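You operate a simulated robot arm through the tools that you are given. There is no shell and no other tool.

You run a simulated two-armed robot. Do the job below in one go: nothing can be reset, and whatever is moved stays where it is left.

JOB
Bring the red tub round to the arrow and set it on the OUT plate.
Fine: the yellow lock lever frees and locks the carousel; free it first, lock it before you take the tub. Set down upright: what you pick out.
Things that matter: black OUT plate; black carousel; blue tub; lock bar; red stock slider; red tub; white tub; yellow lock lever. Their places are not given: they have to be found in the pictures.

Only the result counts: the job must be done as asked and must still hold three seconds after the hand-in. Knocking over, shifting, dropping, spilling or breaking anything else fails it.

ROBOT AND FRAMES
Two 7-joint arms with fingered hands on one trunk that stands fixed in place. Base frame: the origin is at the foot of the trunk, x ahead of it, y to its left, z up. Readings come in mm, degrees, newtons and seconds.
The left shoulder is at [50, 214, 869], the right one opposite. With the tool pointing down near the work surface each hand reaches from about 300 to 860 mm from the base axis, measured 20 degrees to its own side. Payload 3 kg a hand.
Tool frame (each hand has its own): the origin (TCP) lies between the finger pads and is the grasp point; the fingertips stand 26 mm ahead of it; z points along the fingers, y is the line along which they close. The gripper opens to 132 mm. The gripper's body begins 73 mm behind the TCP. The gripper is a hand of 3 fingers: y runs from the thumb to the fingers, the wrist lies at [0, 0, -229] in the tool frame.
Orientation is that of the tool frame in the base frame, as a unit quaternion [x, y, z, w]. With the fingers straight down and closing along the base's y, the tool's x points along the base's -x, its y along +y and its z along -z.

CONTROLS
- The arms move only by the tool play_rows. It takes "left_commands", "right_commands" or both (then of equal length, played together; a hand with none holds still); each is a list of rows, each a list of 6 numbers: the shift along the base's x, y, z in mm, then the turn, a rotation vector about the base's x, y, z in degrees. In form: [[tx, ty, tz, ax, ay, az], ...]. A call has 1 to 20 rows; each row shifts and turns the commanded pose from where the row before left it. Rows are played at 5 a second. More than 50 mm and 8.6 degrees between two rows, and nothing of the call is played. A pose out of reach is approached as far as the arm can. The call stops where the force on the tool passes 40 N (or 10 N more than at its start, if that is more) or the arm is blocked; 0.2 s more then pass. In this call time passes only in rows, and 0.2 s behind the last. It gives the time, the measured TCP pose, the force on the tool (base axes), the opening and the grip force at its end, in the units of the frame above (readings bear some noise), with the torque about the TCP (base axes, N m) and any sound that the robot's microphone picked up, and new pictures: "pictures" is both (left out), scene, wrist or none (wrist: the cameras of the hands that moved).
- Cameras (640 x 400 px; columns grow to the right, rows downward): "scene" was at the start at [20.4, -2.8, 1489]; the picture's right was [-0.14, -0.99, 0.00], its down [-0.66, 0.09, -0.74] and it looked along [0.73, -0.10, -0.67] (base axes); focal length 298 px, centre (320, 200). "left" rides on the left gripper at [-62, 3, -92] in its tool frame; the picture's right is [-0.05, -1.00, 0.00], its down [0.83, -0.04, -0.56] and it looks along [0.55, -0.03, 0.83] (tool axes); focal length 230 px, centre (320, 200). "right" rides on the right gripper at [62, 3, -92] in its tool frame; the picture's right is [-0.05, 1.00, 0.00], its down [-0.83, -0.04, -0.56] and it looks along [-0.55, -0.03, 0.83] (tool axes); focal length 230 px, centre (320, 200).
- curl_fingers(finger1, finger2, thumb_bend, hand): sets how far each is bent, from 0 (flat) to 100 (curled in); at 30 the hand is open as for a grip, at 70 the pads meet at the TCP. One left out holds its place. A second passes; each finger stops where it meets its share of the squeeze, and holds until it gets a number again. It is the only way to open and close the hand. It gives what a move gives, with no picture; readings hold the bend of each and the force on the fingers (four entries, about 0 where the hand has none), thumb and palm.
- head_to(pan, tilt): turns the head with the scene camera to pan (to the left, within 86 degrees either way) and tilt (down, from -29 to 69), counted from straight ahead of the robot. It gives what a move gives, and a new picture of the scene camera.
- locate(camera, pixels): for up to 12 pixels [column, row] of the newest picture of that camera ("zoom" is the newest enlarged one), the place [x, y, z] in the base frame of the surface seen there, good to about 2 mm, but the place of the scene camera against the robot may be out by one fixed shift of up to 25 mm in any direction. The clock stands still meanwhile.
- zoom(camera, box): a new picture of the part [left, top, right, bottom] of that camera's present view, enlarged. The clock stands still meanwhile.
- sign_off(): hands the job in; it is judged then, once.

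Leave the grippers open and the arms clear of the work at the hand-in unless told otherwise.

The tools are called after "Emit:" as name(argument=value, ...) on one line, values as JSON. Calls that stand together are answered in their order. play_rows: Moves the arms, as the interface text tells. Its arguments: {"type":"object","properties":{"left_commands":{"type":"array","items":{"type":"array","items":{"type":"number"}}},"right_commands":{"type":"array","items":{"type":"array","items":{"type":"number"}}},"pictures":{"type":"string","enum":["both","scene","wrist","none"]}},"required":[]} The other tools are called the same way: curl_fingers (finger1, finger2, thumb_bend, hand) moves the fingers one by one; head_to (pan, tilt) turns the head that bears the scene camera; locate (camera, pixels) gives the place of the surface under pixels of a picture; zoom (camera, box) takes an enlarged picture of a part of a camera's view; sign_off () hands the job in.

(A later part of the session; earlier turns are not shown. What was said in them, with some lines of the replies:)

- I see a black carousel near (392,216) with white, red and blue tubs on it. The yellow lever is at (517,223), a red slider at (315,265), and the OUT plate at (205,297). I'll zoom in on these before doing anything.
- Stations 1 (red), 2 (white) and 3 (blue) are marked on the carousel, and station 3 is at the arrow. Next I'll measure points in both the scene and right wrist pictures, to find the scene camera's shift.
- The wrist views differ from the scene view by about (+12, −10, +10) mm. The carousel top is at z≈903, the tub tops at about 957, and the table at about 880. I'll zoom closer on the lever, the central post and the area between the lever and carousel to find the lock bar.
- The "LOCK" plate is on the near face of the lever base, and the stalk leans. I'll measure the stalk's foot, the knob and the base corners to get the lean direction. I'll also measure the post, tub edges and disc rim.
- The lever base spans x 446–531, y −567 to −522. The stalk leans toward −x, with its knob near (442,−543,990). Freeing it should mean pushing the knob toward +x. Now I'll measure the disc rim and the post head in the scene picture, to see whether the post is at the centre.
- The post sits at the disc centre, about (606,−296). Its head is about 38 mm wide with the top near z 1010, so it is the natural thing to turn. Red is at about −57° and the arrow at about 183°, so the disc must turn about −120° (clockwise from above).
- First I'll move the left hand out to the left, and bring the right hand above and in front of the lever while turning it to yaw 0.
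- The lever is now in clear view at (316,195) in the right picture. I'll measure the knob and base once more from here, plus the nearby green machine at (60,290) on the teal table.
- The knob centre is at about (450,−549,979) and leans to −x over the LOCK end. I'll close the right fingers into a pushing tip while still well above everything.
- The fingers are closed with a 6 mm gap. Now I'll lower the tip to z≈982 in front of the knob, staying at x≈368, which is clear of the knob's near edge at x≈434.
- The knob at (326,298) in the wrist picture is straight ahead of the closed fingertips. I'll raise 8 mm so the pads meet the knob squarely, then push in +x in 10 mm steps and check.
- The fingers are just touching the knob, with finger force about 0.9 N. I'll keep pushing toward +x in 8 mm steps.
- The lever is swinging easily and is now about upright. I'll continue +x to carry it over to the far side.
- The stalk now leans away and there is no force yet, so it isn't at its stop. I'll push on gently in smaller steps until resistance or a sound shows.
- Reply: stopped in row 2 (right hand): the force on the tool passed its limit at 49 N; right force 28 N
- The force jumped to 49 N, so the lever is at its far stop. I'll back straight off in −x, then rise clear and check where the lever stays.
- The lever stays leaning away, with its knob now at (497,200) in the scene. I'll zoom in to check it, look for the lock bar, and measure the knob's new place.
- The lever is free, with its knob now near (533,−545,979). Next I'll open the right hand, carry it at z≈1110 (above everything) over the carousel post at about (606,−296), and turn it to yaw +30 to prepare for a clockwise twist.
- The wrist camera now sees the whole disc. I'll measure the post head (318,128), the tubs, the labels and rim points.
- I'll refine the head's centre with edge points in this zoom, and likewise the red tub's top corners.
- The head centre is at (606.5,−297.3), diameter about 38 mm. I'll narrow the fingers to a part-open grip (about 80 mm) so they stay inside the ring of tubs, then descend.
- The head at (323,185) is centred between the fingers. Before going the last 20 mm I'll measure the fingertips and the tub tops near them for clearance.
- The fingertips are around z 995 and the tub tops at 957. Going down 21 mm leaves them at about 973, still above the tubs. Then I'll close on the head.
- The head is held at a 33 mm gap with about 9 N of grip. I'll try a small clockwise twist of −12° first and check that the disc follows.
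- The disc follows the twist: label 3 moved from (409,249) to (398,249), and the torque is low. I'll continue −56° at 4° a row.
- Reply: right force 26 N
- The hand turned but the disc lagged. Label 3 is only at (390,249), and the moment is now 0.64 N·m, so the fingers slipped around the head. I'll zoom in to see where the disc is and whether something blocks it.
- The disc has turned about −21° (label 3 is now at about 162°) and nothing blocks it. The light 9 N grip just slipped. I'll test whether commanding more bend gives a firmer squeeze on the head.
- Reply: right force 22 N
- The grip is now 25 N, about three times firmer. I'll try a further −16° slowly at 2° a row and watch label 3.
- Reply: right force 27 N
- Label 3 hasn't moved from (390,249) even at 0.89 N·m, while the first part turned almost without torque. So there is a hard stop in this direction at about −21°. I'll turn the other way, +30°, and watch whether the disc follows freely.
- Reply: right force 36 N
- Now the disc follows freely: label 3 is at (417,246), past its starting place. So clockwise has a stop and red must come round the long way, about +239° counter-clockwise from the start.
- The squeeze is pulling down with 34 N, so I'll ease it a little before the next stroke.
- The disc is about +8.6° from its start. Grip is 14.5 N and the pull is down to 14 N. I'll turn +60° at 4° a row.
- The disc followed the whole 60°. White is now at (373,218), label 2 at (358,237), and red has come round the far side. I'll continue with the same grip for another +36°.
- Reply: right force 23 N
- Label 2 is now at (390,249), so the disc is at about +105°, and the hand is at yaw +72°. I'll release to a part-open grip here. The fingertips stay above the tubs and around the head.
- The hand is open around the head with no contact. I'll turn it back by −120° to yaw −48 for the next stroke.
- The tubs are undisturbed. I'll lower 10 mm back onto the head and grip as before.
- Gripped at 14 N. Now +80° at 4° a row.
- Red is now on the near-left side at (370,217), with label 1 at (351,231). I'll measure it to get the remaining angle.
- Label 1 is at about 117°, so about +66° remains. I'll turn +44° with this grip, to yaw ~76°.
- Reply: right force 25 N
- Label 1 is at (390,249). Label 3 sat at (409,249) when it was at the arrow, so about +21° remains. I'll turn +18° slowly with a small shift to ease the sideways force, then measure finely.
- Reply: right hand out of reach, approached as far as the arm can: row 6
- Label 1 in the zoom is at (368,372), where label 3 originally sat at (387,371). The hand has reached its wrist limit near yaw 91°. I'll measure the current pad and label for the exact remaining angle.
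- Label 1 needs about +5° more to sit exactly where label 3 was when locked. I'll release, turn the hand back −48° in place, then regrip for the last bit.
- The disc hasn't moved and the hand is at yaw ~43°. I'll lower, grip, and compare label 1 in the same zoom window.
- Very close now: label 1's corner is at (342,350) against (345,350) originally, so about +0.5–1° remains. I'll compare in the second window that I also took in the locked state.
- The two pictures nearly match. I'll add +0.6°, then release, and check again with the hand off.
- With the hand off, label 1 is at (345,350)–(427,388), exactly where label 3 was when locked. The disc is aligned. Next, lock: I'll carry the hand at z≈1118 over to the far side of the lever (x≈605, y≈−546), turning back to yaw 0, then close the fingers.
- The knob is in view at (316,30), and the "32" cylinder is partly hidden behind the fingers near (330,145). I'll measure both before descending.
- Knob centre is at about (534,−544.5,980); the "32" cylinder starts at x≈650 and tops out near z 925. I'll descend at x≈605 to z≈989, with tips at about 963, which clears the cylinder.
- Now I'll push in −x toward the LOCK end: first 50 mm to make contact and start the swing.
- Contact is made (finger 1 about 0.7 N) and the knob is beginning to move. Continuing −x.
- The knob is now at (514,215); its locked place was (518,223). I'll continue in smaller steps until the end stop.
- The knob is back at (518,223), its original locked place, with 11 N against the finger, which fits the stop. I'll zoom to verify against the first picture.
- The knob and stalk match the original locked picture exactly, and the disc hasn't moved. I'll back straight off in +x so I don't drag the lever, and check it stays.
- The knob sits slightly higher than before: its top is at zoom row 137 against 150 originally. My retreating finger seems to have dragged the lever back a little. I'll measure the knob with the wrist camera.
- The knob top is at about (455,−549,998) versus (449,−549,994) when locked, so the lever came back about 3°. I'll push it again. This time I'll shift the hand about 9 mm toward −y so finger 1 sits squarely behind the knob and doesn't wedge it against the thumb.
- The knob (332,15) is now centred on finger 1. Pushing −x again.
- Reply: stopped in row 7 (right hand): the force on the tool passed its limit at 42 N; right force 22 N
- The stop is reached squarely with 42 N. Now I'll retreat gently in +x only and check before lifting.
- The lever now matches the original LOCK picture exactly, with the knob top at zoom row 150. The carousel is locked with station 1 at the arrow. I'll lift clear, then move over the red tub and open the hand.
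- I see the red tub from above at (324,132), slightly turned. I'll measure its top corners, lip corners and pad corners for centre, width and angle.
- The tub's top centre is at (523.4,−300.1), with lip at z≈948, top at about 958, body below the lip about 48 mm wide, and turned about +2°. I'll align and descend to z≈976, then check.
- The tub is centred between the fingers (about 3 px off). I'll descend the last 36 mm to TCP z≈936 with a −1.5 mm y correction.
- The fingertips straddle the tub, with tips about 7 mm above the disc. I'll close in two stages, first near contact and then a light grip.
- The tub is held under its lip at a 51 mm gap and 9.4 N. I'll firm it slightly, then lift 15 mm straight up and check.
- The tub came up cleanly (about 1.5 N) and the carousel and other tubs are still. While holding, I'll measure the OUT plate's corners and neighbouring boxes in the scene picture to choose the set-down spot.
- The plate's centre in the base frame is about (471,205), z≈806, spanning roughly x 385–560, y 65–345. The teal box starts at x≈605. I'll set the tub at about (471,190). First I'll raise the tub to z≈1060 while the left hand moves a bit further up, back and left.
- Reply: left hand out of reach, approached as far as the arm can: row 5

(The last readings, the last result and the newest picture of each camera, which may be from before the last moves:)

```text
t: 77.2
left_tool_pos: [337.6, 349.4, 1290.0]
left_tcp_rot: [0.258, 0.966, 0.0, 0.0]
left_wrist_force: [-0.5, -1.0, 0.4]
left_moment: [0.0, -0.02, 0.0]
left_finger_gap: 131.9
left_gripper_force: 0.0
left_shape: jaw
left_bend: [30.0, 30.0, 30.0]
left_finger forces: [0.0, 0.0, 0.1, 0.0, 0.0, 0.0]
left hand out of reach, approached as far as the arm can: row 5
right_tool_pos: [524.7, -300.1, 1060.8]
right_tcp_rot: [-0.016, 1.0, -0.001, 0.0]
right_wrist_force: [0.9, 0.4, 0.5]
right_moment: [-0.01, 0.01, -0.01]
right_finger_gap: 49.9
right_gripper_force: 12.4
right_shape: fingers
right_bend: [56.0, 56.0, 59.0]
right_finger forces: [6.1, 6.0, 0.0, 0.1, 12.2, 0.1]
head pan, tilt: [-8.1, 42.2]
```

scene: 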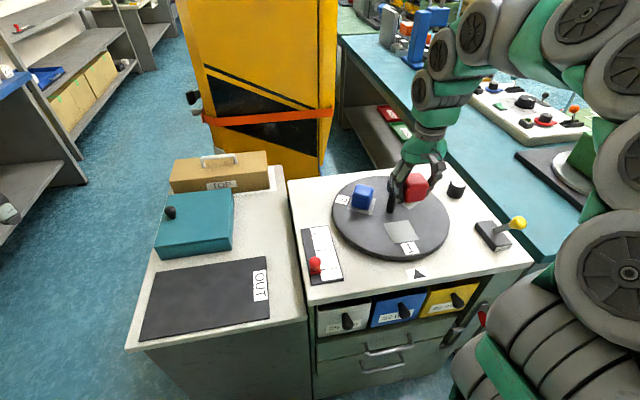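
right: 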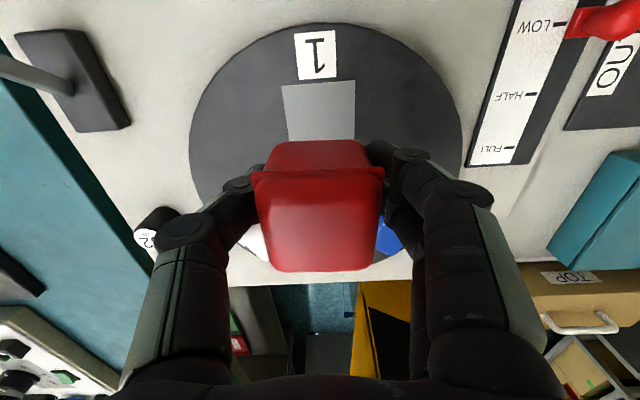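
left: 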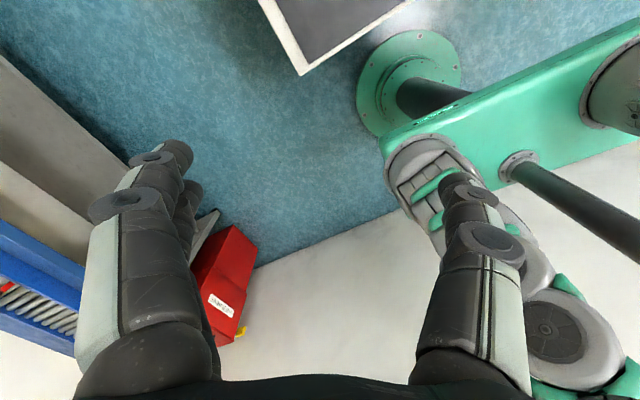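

The tub is held firmly, clear of everything. The station 1 pad is empty and the lever is still locked. I'll carry it left to (471,190) at z≈1060 in 30 mm steps.

Emit:
play_rows(right_commands=[[-2, 15, 0, 0, 0, 0], [-3, 25, 0, 0, 0, 0], [-3, 30, 0, 0, 0, 0], [-3, 32, 0, 0, 0, 0], [-3, 32, 0, 0, 0, 0], [-3, 32, 0, 0, 0, 0], [-3, 32, 0, 0, 0, 0], [-3, 32, 0, 0, 0, 0], [-3, 32, 0, 0, 0, 0], [-3, 32, 0, 0, 0, 0]], pictures="both")

```text
t: 79.4
left_tool_pos: [336.7, 350.2, 1289.4]
left_tcp_rot: [0.26, 0.966, 0.0, 0.0]
left_wrist_force: [1.1, -0.3, 0.1]
left_moment: [0.01, -0.01, 0.03]
left_finger_gap: 131.9
left_gripper_force: 0.0
left_shape: jaw
left_bend: [30.0, 30.0, 30.0]
left_finger forces: [0.0, 0.0, 0.0, 0.0, 0.0, 0.0]
right_tool_pos: [495.4, -5.2, 1059.4]
right_tcp_rot: [-0.016, 1.0, 0.001, 0.0]
right_wrist_force: [0.4, -0.1, -0.9]
right_moment: [0.0, 0.02, 0.0]
right_finger_gap: 50.2
right_gripper_force: 12.1
right_shape: fingers
right_bend: [56.0, 56.0, 59.0]
right_finger forces: [6.2, 5.9, 0.0, 0.1, 12.2, 0.0]
head pan, tilt: [-8.1, 42.2]
```

scene: 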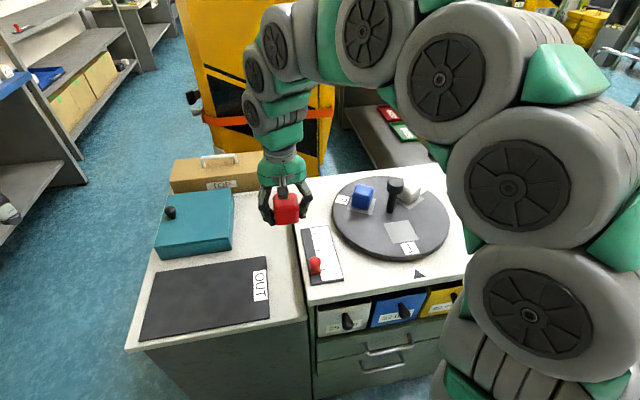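
right: 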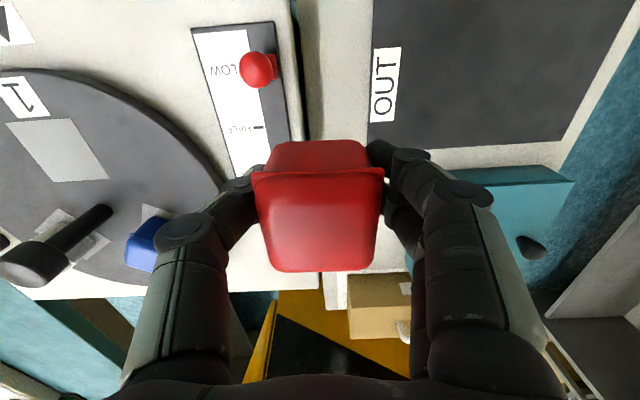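

Halfway there, the tub is still held the same and the path is clear. Continuing +195 mm in y and −24 mm in x.

Emit:
play_rows(right_commands=[[-4, 30, 0, 0, 0, 0], [-4, 32, 0, 0, 0, 0], [-4, 32, 0, 0, 0, 0], [-4, 32, 0, 0, 0, 0], [-4, 30, 0, 0, 0, 0], [-4, 22, 0, 0, 0, 0], [0, 16, 0, 0, 0, 0]], pictures="both")

```text
t: 81.0
left_tool_pos: [337.6, 348.6, 1289.0]
left_tcp_rot: [0.259, 0.966, -0.001, 0.0]
left_wrist_force: [-0.6, -0.4, 0.1]
left_moment: [-0.01, 0.03, 0.0]
left_finger_gap: 132.2
left_gripper_force: 0.1
left_shape: jaw
left_bend: [30.0, 30.0, 30.0]
left_finger forces: [0.0, 0.0, 0.0, 0.0, 0.0, 0.1]
right_tool_pos: [468.5, 188.4, 1059.9]
right_tcp_rot: [-0.017, 1.0, 0.0, 0.001]
right_wrist_force: [0.0, -1.4, -1.1]
right_moment: [0.01, 0.02, -0.03]
right_finger_gap: 50.1
right_gripper_force: 12.3
right_shape: fingers
right_bend: [56.0, 56.0, 59.0]
right_finger forces: [6.1, 6.0, 0.0, 0.0, 12.2, 0.0]
head pan, tilt: [-8.1, 42.2]
```

scene: 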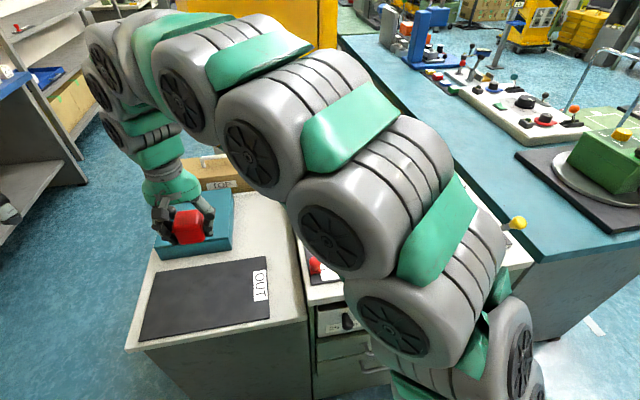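
right: 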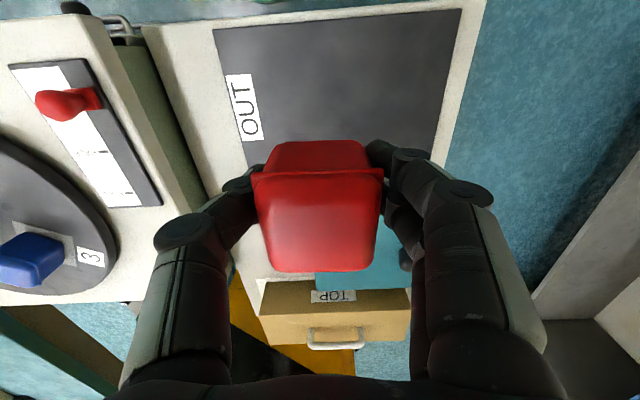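

The tub is over the plate at (468,188). I'll descend to z≈900 and check the view before the final lowering.

Emit:
play_rows(right_commands=[[0, 0, -25, 0, 0, 0], [0, 0, -30, 0, 0, 0], [0, 0, -30, 0, 0, 0], [0, 0, -30, 0, 0, 0], [0, 0, -25, 0, 0, 0], [0, 0, -18, 0, 0, 0]], pictures="both")

```text
t: 82.4
left_tool_pos: [337.7, 348.2, 1289.7]
left_tcp_rot: [0.258, 0.966, 0.0, 0.0]
left_wrist_force: [-0.3, -0.5, -0.7]
left_moment: [0.02, -0.01, 0.01]
left_finger_gap: 131.8
left_gripper_force: 0.0
left_shape: jaw
left_bend: [30.0, 30.0, 30.0]
left_finger forces: [0.0, 0.1, 0.1, 0.1, 0.0, 0.0]
right_tool_pos: [469.8, 189.5, 901.6]
right_tcp_rot: [-0.017, 1.0, 0.0, 0.002]
right_wrist_force: [-1.3, 0.2, -1.5]
right_moment: [0.01, 0.01, -0.02]
right_finger_gap: 50.0
right_gripper_force: 12.5
right_shape: fingers
right_bend: [56.0, 56.0, 59.0]
right_finger forces: [6.0, 6.0, 0.0, 0.0, 12.2, 0.0]
head pan, tilt: [-8.1, 42.2]
```

scene: 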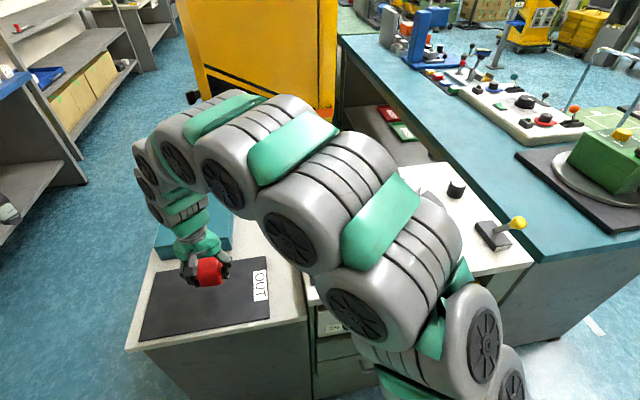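
right: 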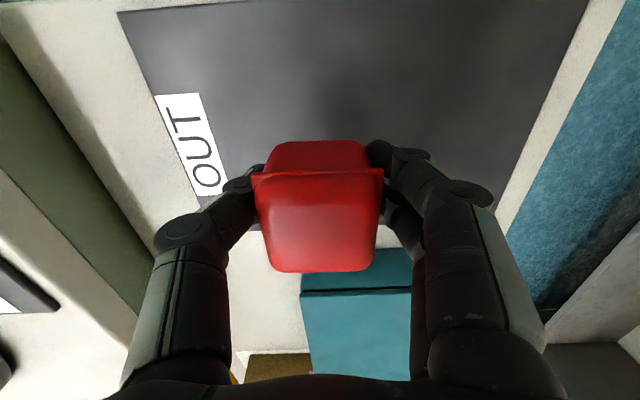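

The arm passes in front of the slider in the scene view. Before lowering further I'll measure where the arm links actually are relative to the table and slider.

Emit:
locate(camera="scene", pixels=[[290, 240], [345, 310], [325, 285], [225, 185], [400, 250], [380, 345], [270, 225], [300, 270], [360, 340], [210, 270]])

```text
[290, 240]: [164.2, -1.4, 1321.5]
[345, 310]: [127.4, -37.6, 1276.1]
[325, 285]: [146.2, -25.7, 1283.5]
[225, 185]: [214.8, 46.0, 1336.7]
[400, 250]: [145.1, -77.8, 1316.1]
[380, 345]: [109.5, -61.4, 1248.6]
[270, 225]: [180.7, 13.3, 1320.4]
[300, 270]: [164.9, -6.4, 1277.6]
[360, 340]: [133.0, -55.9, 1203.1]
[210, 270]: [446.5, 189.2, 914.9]
```

The arm links are at x 100–215, z above 1200, far from the table. I'll lower toward the plate, slowing near the expected contact at TCP z≈839.

Emit:
play_rows(right_commands=[[0, 0, -18, 0, 0, 0], [0, 0, -15, 0, 0, 0], [0, 0, -12, 0, 0, 0], [0, 0, -8, 0, 0, 0], [0, 0, -4, 0, 0, 0]], pictures="both")

```text
t: 83.6
left_tool_pos: [336.9, 347.0, 1289.5]
left_tcp_rot: [0.259, 0.966, -0.001, 0.001]
left_wrist_force: [0.5, -0.5, -0.4]
left_moment: [0.01, 0.02, 0.01]
left_finger_gap: 131.9
left_gripper_force: 0.1
left_shape: jaw
left_bend: [30.0, 30.0, 30.0]
left_finger forces: [0.0, 0.1, 0.0, 0.0, 0.1, 0.1]
right_tool_pos: [470.6, 186.7, 845.2]
right_tcp_rot: [-0.017, 1.0, -0.001, 0.001]
right_wrist_force: [0.0, -0.8, -1.1]
right_moment: [-0.01, 0.01, 0.02]
right_finger_gap: 50.0
right_gripper_force: 11.4
right_shape: fingers
right_bend: [56.0, 56.0, 59.0]
right_finger forces: [6.0, 6.2, 0.0, 0.1, 12.2, 0.1]
head pan, tilt: [-8.1, 42.2]
```

scene: 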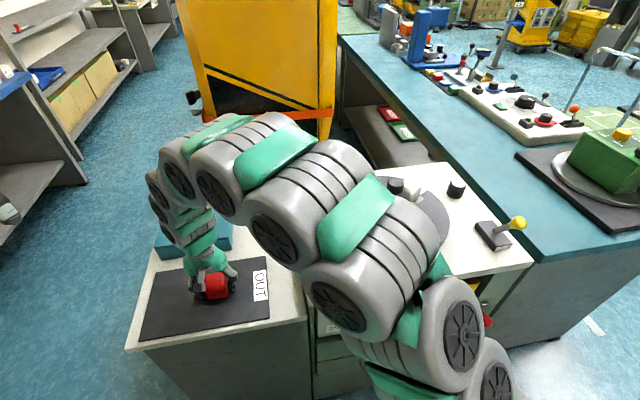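
right: 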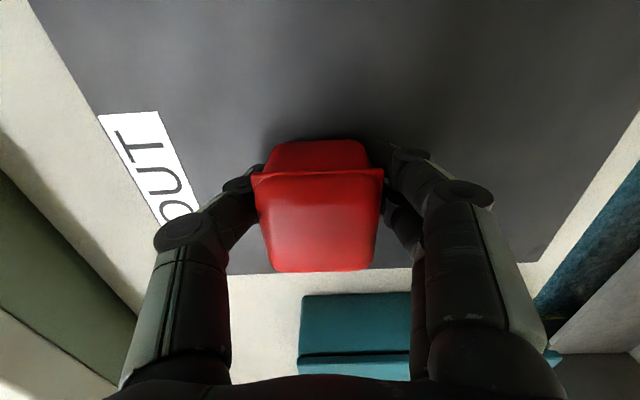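

Nothing is touching yet at z 845. I'll lower in 1.5 mm steps and watch the force for contact.

Emit:
play_rows(right_commands=[[0, 0, -2, 0, 0, 0], [0, 0, -1.5, 0, 0, 0], [0, 0, -1.5, 0, 0, 0]], pictures="wrist")

```text
t: 84.4
left_tool_pos: [336.4, 349.1, 1289.4]
left_tcp_rot: [0.258, 0.966, -0.001, 0.0]
left_wrist_force: [-1.1, 0.4, 0.0]
left_moment: [0.03, 0.0, -0.02]
left_finger_gap: 131.9
left_gripper_force: 0.0
left_shape: jaw
left_bend: [30.0, 30.0, 30.0]
left_finger forces: [0.0, 0.1, 0.1, 0.0, 0.1, 0.0]
right_tool_pos: [468.9, 187.0, 838.8]
right_tcp_rot: [-0.016, 1.0, -0.001, 0.001]
right_wrist_force: [-0.2, 0.5, -1.1]
right_moment: [-0.01, 0.02, -0.01]
right_finger_gap: 50.0
right_gripper_force: 11.7
right_shape: fingers
right_bend: [56.0, 56.0, 59.0]
right_finger forces: [6.1, 6.1, 0.0, 0.0, 12.2, 0.1]
head pan, tilt: [-8.1, 42.2]
```

right: 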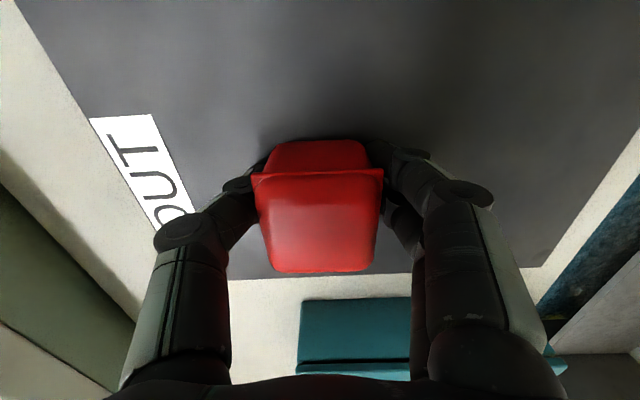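

Still only the tub's weight shows (−1.1 N). Continuing in 1 mm steps.

Emit:
play_rows(right_commands=[[0, 0, -1, 0, 0, 0], [0, 0, -1, 0, 0, 0]], pictures="none")

```text
t: 85.0
left_tool_pos: [337.9, 349.3, 1289.6]
left_tcp_rot: [0.259, 0.966, 0.001, 0.0]
left_wrist_force: [-0.2, 0.6, -0.1]
left_moment: [0.05, 0.02, 0.01]
left_finger_gap: 131.6
left_gripper_force: 0.1
left_shape: jaw
left_bend: [30.0, 30.0, 30.0]
left_finger forces: [0.0, 0.0, 0.1, 0.0, 0.1, 0.1]
right_tool_pos: [469.0, 188.4, 839.6]
right_tcp_rot: [-0.017, 1.0, 0.0, 0.002]
right_wrist_force: [-0.6, 0.8, 12.6]
right_moment: [0.31, 0.11, 0.0]
right_finger_gap: 49.9
right_gripper_force: 17.7
right_shape: fingers
right_bend: [57.0, 57.0, 59.0]
right_finger forces: [12.6, 10.0, 0.1, 0.0, 12.7, 0.0]
head pan, tilt: [-8.1, 42.2]
```

Contact: +12.6 N upward, so the tub is on the plate. I'll ease up about 0.8 mm and then open the fingers in stages.

Emit:
play_rows(right_commands=[[0, 0, 0.8, 0, 0, 0]], pictures="none")

Emit:
curl_fingers(hand="right", finger1=55, finger2=55, thumb_bend=56)

Emit:
curl_fingers(hand="right", finger1=44, finger2=44, thumb_bend=44)

Emit:
curl_fingers(hand="right", finger1=30, finger2=30, thumb_bend=30)

Emit:
zoom(camera="right", box=[100, 40, 540, 320])

```text
t: 85.4
left_tool_pos: [336.5, 349.2, 1288.2]
left_tcp_rot: [0.259, 0.966, 0.0, 0.0]
left_wrist_force: [0.1, -0.3, -0.2]
left_moment: [-0.03, -0.01, 0.03]
left_finger_gap: 131.9
left_gripper_force: 0.0
left_shape: jaw
left_bend: [30.0, 30.0, 30.0]
left_finger forces: [0.0, 0.1, 0.0, 0.0, 0.0, 0.0]
right_tool_pos: [470.2, 187.4, 837.7]
right_tcp_rot: [-0.017, 1.0, 0.001, 0.001]
right_wrist_force: [1.8, 2.5, 14.4]
right_moment: [0.49, -0.01, -0.07]
right_finger_gap: 50.1
right_gripper_force: 19.3
right_shape: fingers
right_bend: [57.0, 57.0, 59.0]
right_finger forces: [13.8, 11.5, 0.0, 0.1, 12.5, 0.1]
head pan, tilt: [-8.1, 42.2]
```

```text
t: 86.4
left_tool_pos: [337.3, 346.8, 1289.5]
left_tcp_rot: [0.258, 0.966, 0.0, 0.0]
left_wrist_force: [-0.1, -0.8, 0.8]
left_moment: [0.0, 0.0, -0.01]
left_finger_gap: 131.7
left_gripper_force: 0.1
left_shape: jaw
left_bend: [30.0, 30.0, 30.0]
left_finger forces: [0.0, 0.1, 0.0, 0.1, 0.1, 0.0]
right_tool_pos: [469.7, 186.8, 839.2]
right_tcp_rot: [-0.017, 1.0, 0.001, 0.002]
right_wrist_force: [5.8, -1.7, 30.2]
right_moment: [-0.22, -0.15, 0.01]
right_finger_gap: 51.9
right_gripper_force: 18.5
right_shape: fingers
right_bend: [57.0, 56.0, 56.0]
right_finger forces: [9.5, 7.5, 0.1, 0.1, 19.8, 0.0]
head pan, tilt: [-8.1, 42.2]
```

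```text
t: 87.4
left_tool_pos: [336.8, 349.5, 1288.7]
left_tcp_rot: [0.259, 0.966, 0.001, 0.0]
left_wrist_force: [0.3, 0.0, 0.0]
left_moment: [0.02, -0.01, 0.0]
left_finger_gap: 131.9
left_gripper_force: 0.1
left_shape: jaw
left_bend: [30.0, 30.0, 30.0]
left_finger forces: [0.1, 0.1, 0.0, 0.1, 0.1, 0.0]
right_tool_pos: [468.8, 187.5, 839.4]
right_tcp_rot: [-0.017, 1.0, 0.001, 0.001]
right_wrist_force: [8.0, 11.4, 38.7]
right_moment: [-1.16, -0.26, 0.32]
right_finger_gap: 71.9
right_gripper_force: 18.9
right_shape: fingers
right_bend: [44.0, 44.0, 51.0]
right_finger forces: [0.1, 0.0, 0.1, 0.0, 38.3, 0.0]
head pan, tilt: [-8.1, 42.2]
```

```text
t: 88.4
left_tool_pos: [336.5, 349.2, 1289.1]
left_tcp_rot: [0.26, 0.966, 0.0, 0.0]
left_wrist_force: [-0.2, 0.2, 0.5]
left_moment: [-0.01, -0.03, 0.02]
left_finger_gap: 132.1
left_gripper_force: 0.1
left_shape: jaw
left_bend: [30.0, 30.0, 30.0]
left_finger forces: [0.0, 0.0, 0.0, 0.1, 0.0, 0.0]
right_tool_pos: [469.6, 185.6, 837.9]
right_tcp_rot: [-0.017, 1.0, -0.002, -0.001]
right_wrist_force: [0.2, -0.2, 0.4]
right_moment: [0.01, 0.04, 0.03]
right_finger_gap: 134.2
right_gripper_force: 0.1
right_shape: fingers
right_bend: [30.0, 30.0, 30.0]
right_finger forces: [0.0, 0.0, 0.0, 0.0, 0.0, 0.2]
head pan, tilt: [-8.1, 42.2]
```

```text
1.43 times, centred on (320, 180) of right
```

zoom: 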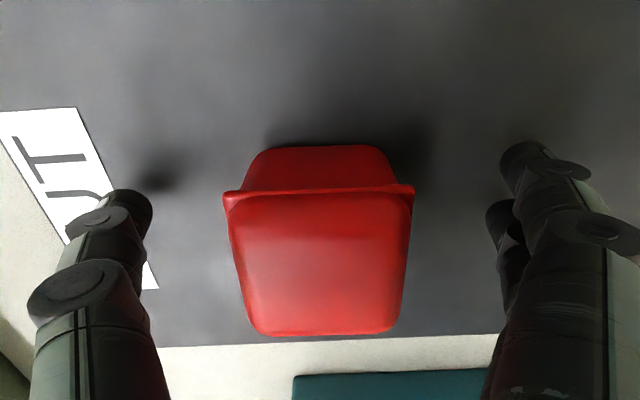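

The hand is fully open and force-free. The thumb tip briefly pressed the plate while opening, but the tub looks upright. I'll lift straight up slowly and check the tub.

Emit:
play_rows(right_commands=[[0, 1, 8, 0, 0, 0], [0, 0, 15, 0, 0, 0], [0, 0, 25, 0, 0, 0], [0, 0, 35, 0, 0, 0], [0, 0, 40, 0, 0, 0], [0, 0, 40, 0, 0, 0]], pictures="both")

Emit:
zoom(camera="right", box=[160, 40, 500, 260])

```text
t: 89.8
left_tool_pos: [337.2, 349.7, 1289.9]
left_tcp_rot: [0.259, 0.966, 0.0, 0.0]
left_wrist_force: [0.9, -0.2, -1.0]
left_moment: [0.03, -0.02, 0.01]
left_finger_gap: 131.9
left_gripper_force: 0.1
left_shape: jaw
left_bend: [30.0, 30.0, 30.0]
left_finger forces: [0.0, 0.0, 0.0, 0.0, 0.1, 0.0]
right_tool_pos: [471.6, 189.9, 1003.8]
right_tcp_rot: [-0.017, 1.0, 0.0, 0.001]
right_wrist_force: [0.1, 0.1, 0.3]
right_moment: [0.02, -0.01, 0.02]
right_finger_gap: 134.3
right_gripper_force: 0.1
right_shape: fingers
right_bend: [30.0, 30.0, 30.0]
right_finger forces: [0.0, 0.0, 0.0, 0.1, 0.0, 0.1]
head pan, tilt: [-8.1, 42.2]
```

scene: 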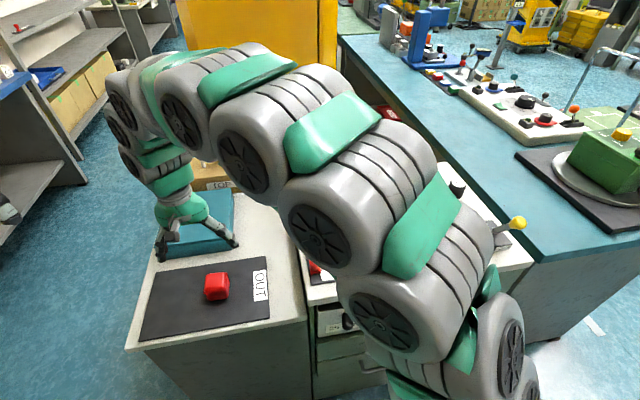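
right: 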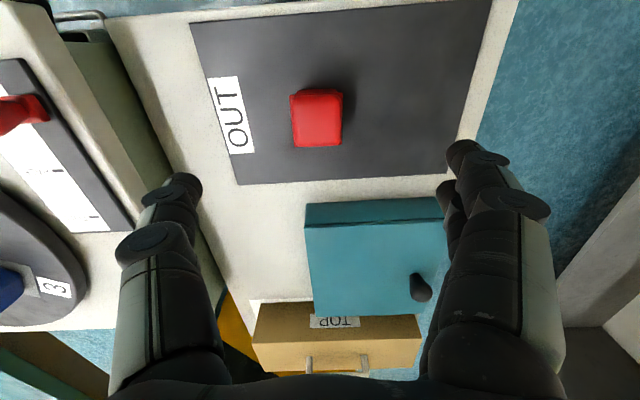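

```text
1.82 times, centred on (330, 150) of right
```

zoom: 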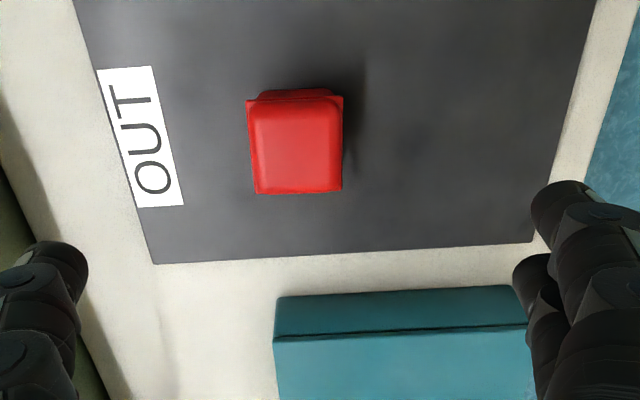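

The tub stands on the plate at (316,118). I'll confirm it is level and inside the plate by measuring its top corners.

Emit:
locate(camera="zoom", pixels=[[262, 112], [332, 112], [332, 182], [264, 184], [298, 148], [157, 262], [530, 240], [180, 205], [400, 150]])

Emit:
zoom(camera="scene", box=[140, 240, 300, 340])

```text
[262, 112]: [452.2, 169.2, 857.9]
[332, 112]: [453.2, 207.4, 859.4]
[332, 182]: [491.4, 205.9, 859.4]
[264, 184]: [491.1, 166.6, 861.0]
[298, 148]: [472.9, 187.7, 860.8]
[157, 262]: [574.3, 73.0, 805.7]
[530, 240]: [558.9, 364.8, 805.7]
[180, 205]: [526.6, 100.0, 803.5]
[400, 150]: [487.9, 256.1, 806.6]
```

```text
4.00 times, centred on (220, 290) of scene
```

zoom: 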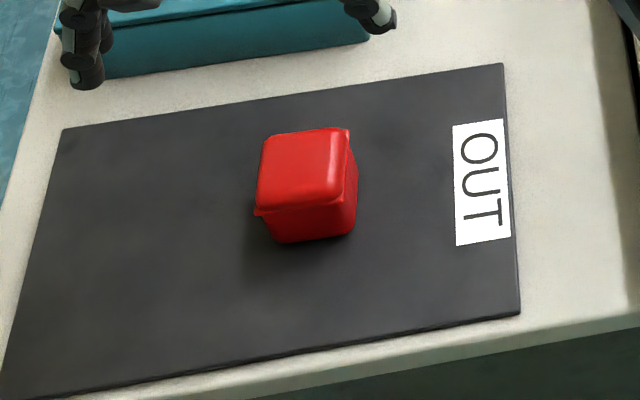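

The tub is level (corners 858–861), upright, and well inside the plate at (472,187). I'll now raise the right hand and take it back to the right, clear of the work.

Emit:
play_rows(right_commands=[[0, 0, 40, 0, 0, 0], [0, 0, 45, 0, 0, 0], [0, 0, 45, 0, 0, 0], [0, -20, 35, 0, 0, 0], [-5, -40, 15, 0, 0, 0], [-8, -45, 0, 0, 0, 0], [-8, -45, 0, 0, 0, 0], [-8, -45, 0, 0, 0, 0], [-8, -45, 0, 0, 0, 0], [-8, -45, 0, 0, 0, 0], [-8, -45, 0, 0, 0, 0], [-8, -45, 0, 0, 0, 0], [-8, -45, 0, 0, 0, 0], [-8, -45, 0, 0, 0, 0], [-8, -45, 0, 0, 0, 0], [-8, -45, 0, 0, 0, 0], [-8, -40, 0, 0, 0, 0]], pictures="both")

```text
t: 93.4
left_tool_pos: [337.1, 349.1, 1289.4]
left_tcp_rot: [0.259, 0.966, 0.0, 0.001]
left_wrist_force: [-0.5, 0.5, 0.7]
left_moment: [0.0, 0.02, 0.01]
left_finger_gap: 131.7
left_gripper_force: 0.2
left_shape: jaw
left_bend: [30.0, 30.0, 30.0]
left_finger forces: [0.1, 0.0, 0.1, 0.1, 0.1, 0.0]
right_tool_pos: [369.0, -409.7, 1181.2]
right_tcp_rot: [-0.016, 1.0, 0.0, 0.002]
right_wrist_force: [-0.3, 0.4, 0.1]
right_moment: [0.0, 0.0, 0.06]
right_finger_gap: 134.2
right_gripper_force: 0.1
right_shape: fingers
right_bend: [30.0, 30.0, 30.0]
right_finger forces: [0.0, 0.0, 0.0, 0.1, 0.0, 0.1]
head pan, tilt: [-8.1, 42.2]
```

scene: 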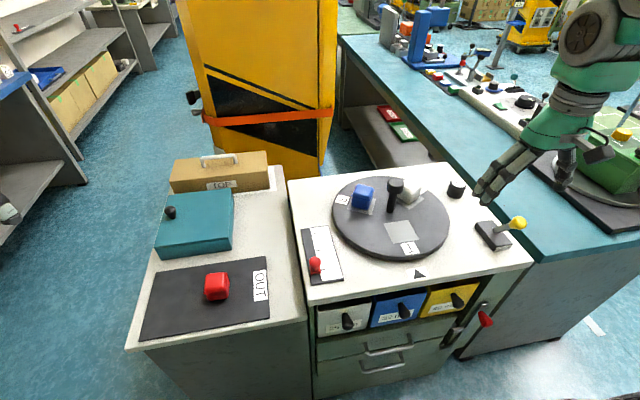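
right: 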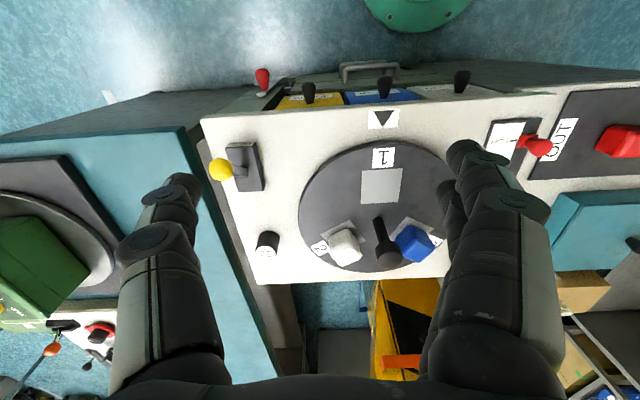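

Both arms are clear and the whole work is visible. I'll do a last check of the lever, the carousel tubs, the slider and the red tub.

Emit:
zoom(camera="scene", box=[290, 150, 550, 300])

Emit:
zoom(camera="scene", box=[440, 190, 540, 260])

Emit:
zoom(camera="scene", box=[130, 140, 340, 340])

```text
2.46 times, centred on (420, 225) of scene
```

zoom: 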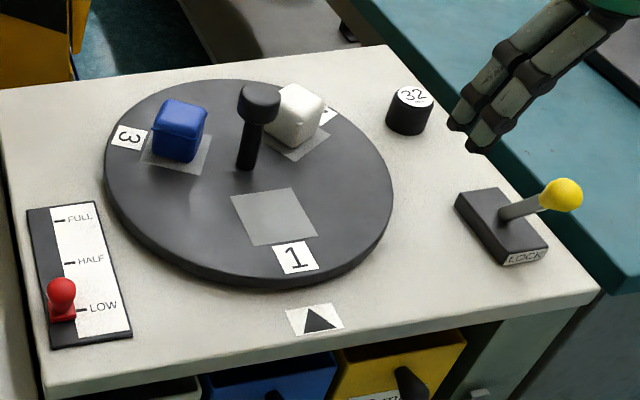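

```text
5.71 times, centred on (490, 225) of scene
```

zoom: 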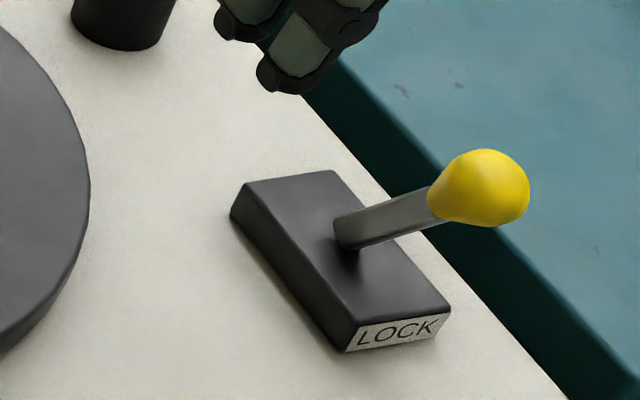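

```text
2.00 times, centred on (235, 240) of scene
```

zoom: 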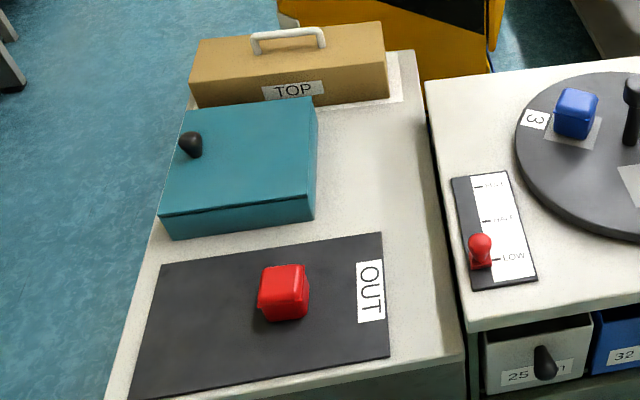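

Everything checks out:
- **Lever:** fully at LOCK.
- **Carousel:** station 1 at the arrow, with the white and blue tubs still on their pads.
- **Slider:** unmoved at LOW.
- **Red tub:** upright on the OUT plate.
- **Arms:** hands open and clear.

Handing in.

Emit:
sign_off()

```text
The job is handed in.
```

The red tub is upright on the OUT plate, near its middle at about (472, 187), and I've handed the job in. The result of the judging has not come back to me.

- **Carousel:** It would not turn clockwise past about 21°, so I brought the red tub round counter-clockwise. Station 1 is at the arrow, and the white and blue tubs are still on their pads.
- **Lock lever:** I freed it first and locked it again before lifting the tub. My finger dragged the lever back about 3° after the first push, so I pushed it again. It now matches its starting LOCK position in the pictures. I did not try turning the carousel to test the lock.
- **Everything else:** The red stock slider is still at LOW. I saw nothing else knocked or moved, and both hands are open and clear of the work.
- **Setting down:** The thumb pressed down with about 38 N while the hand was opening, most likely on the plate. The tub measured level afterwards.
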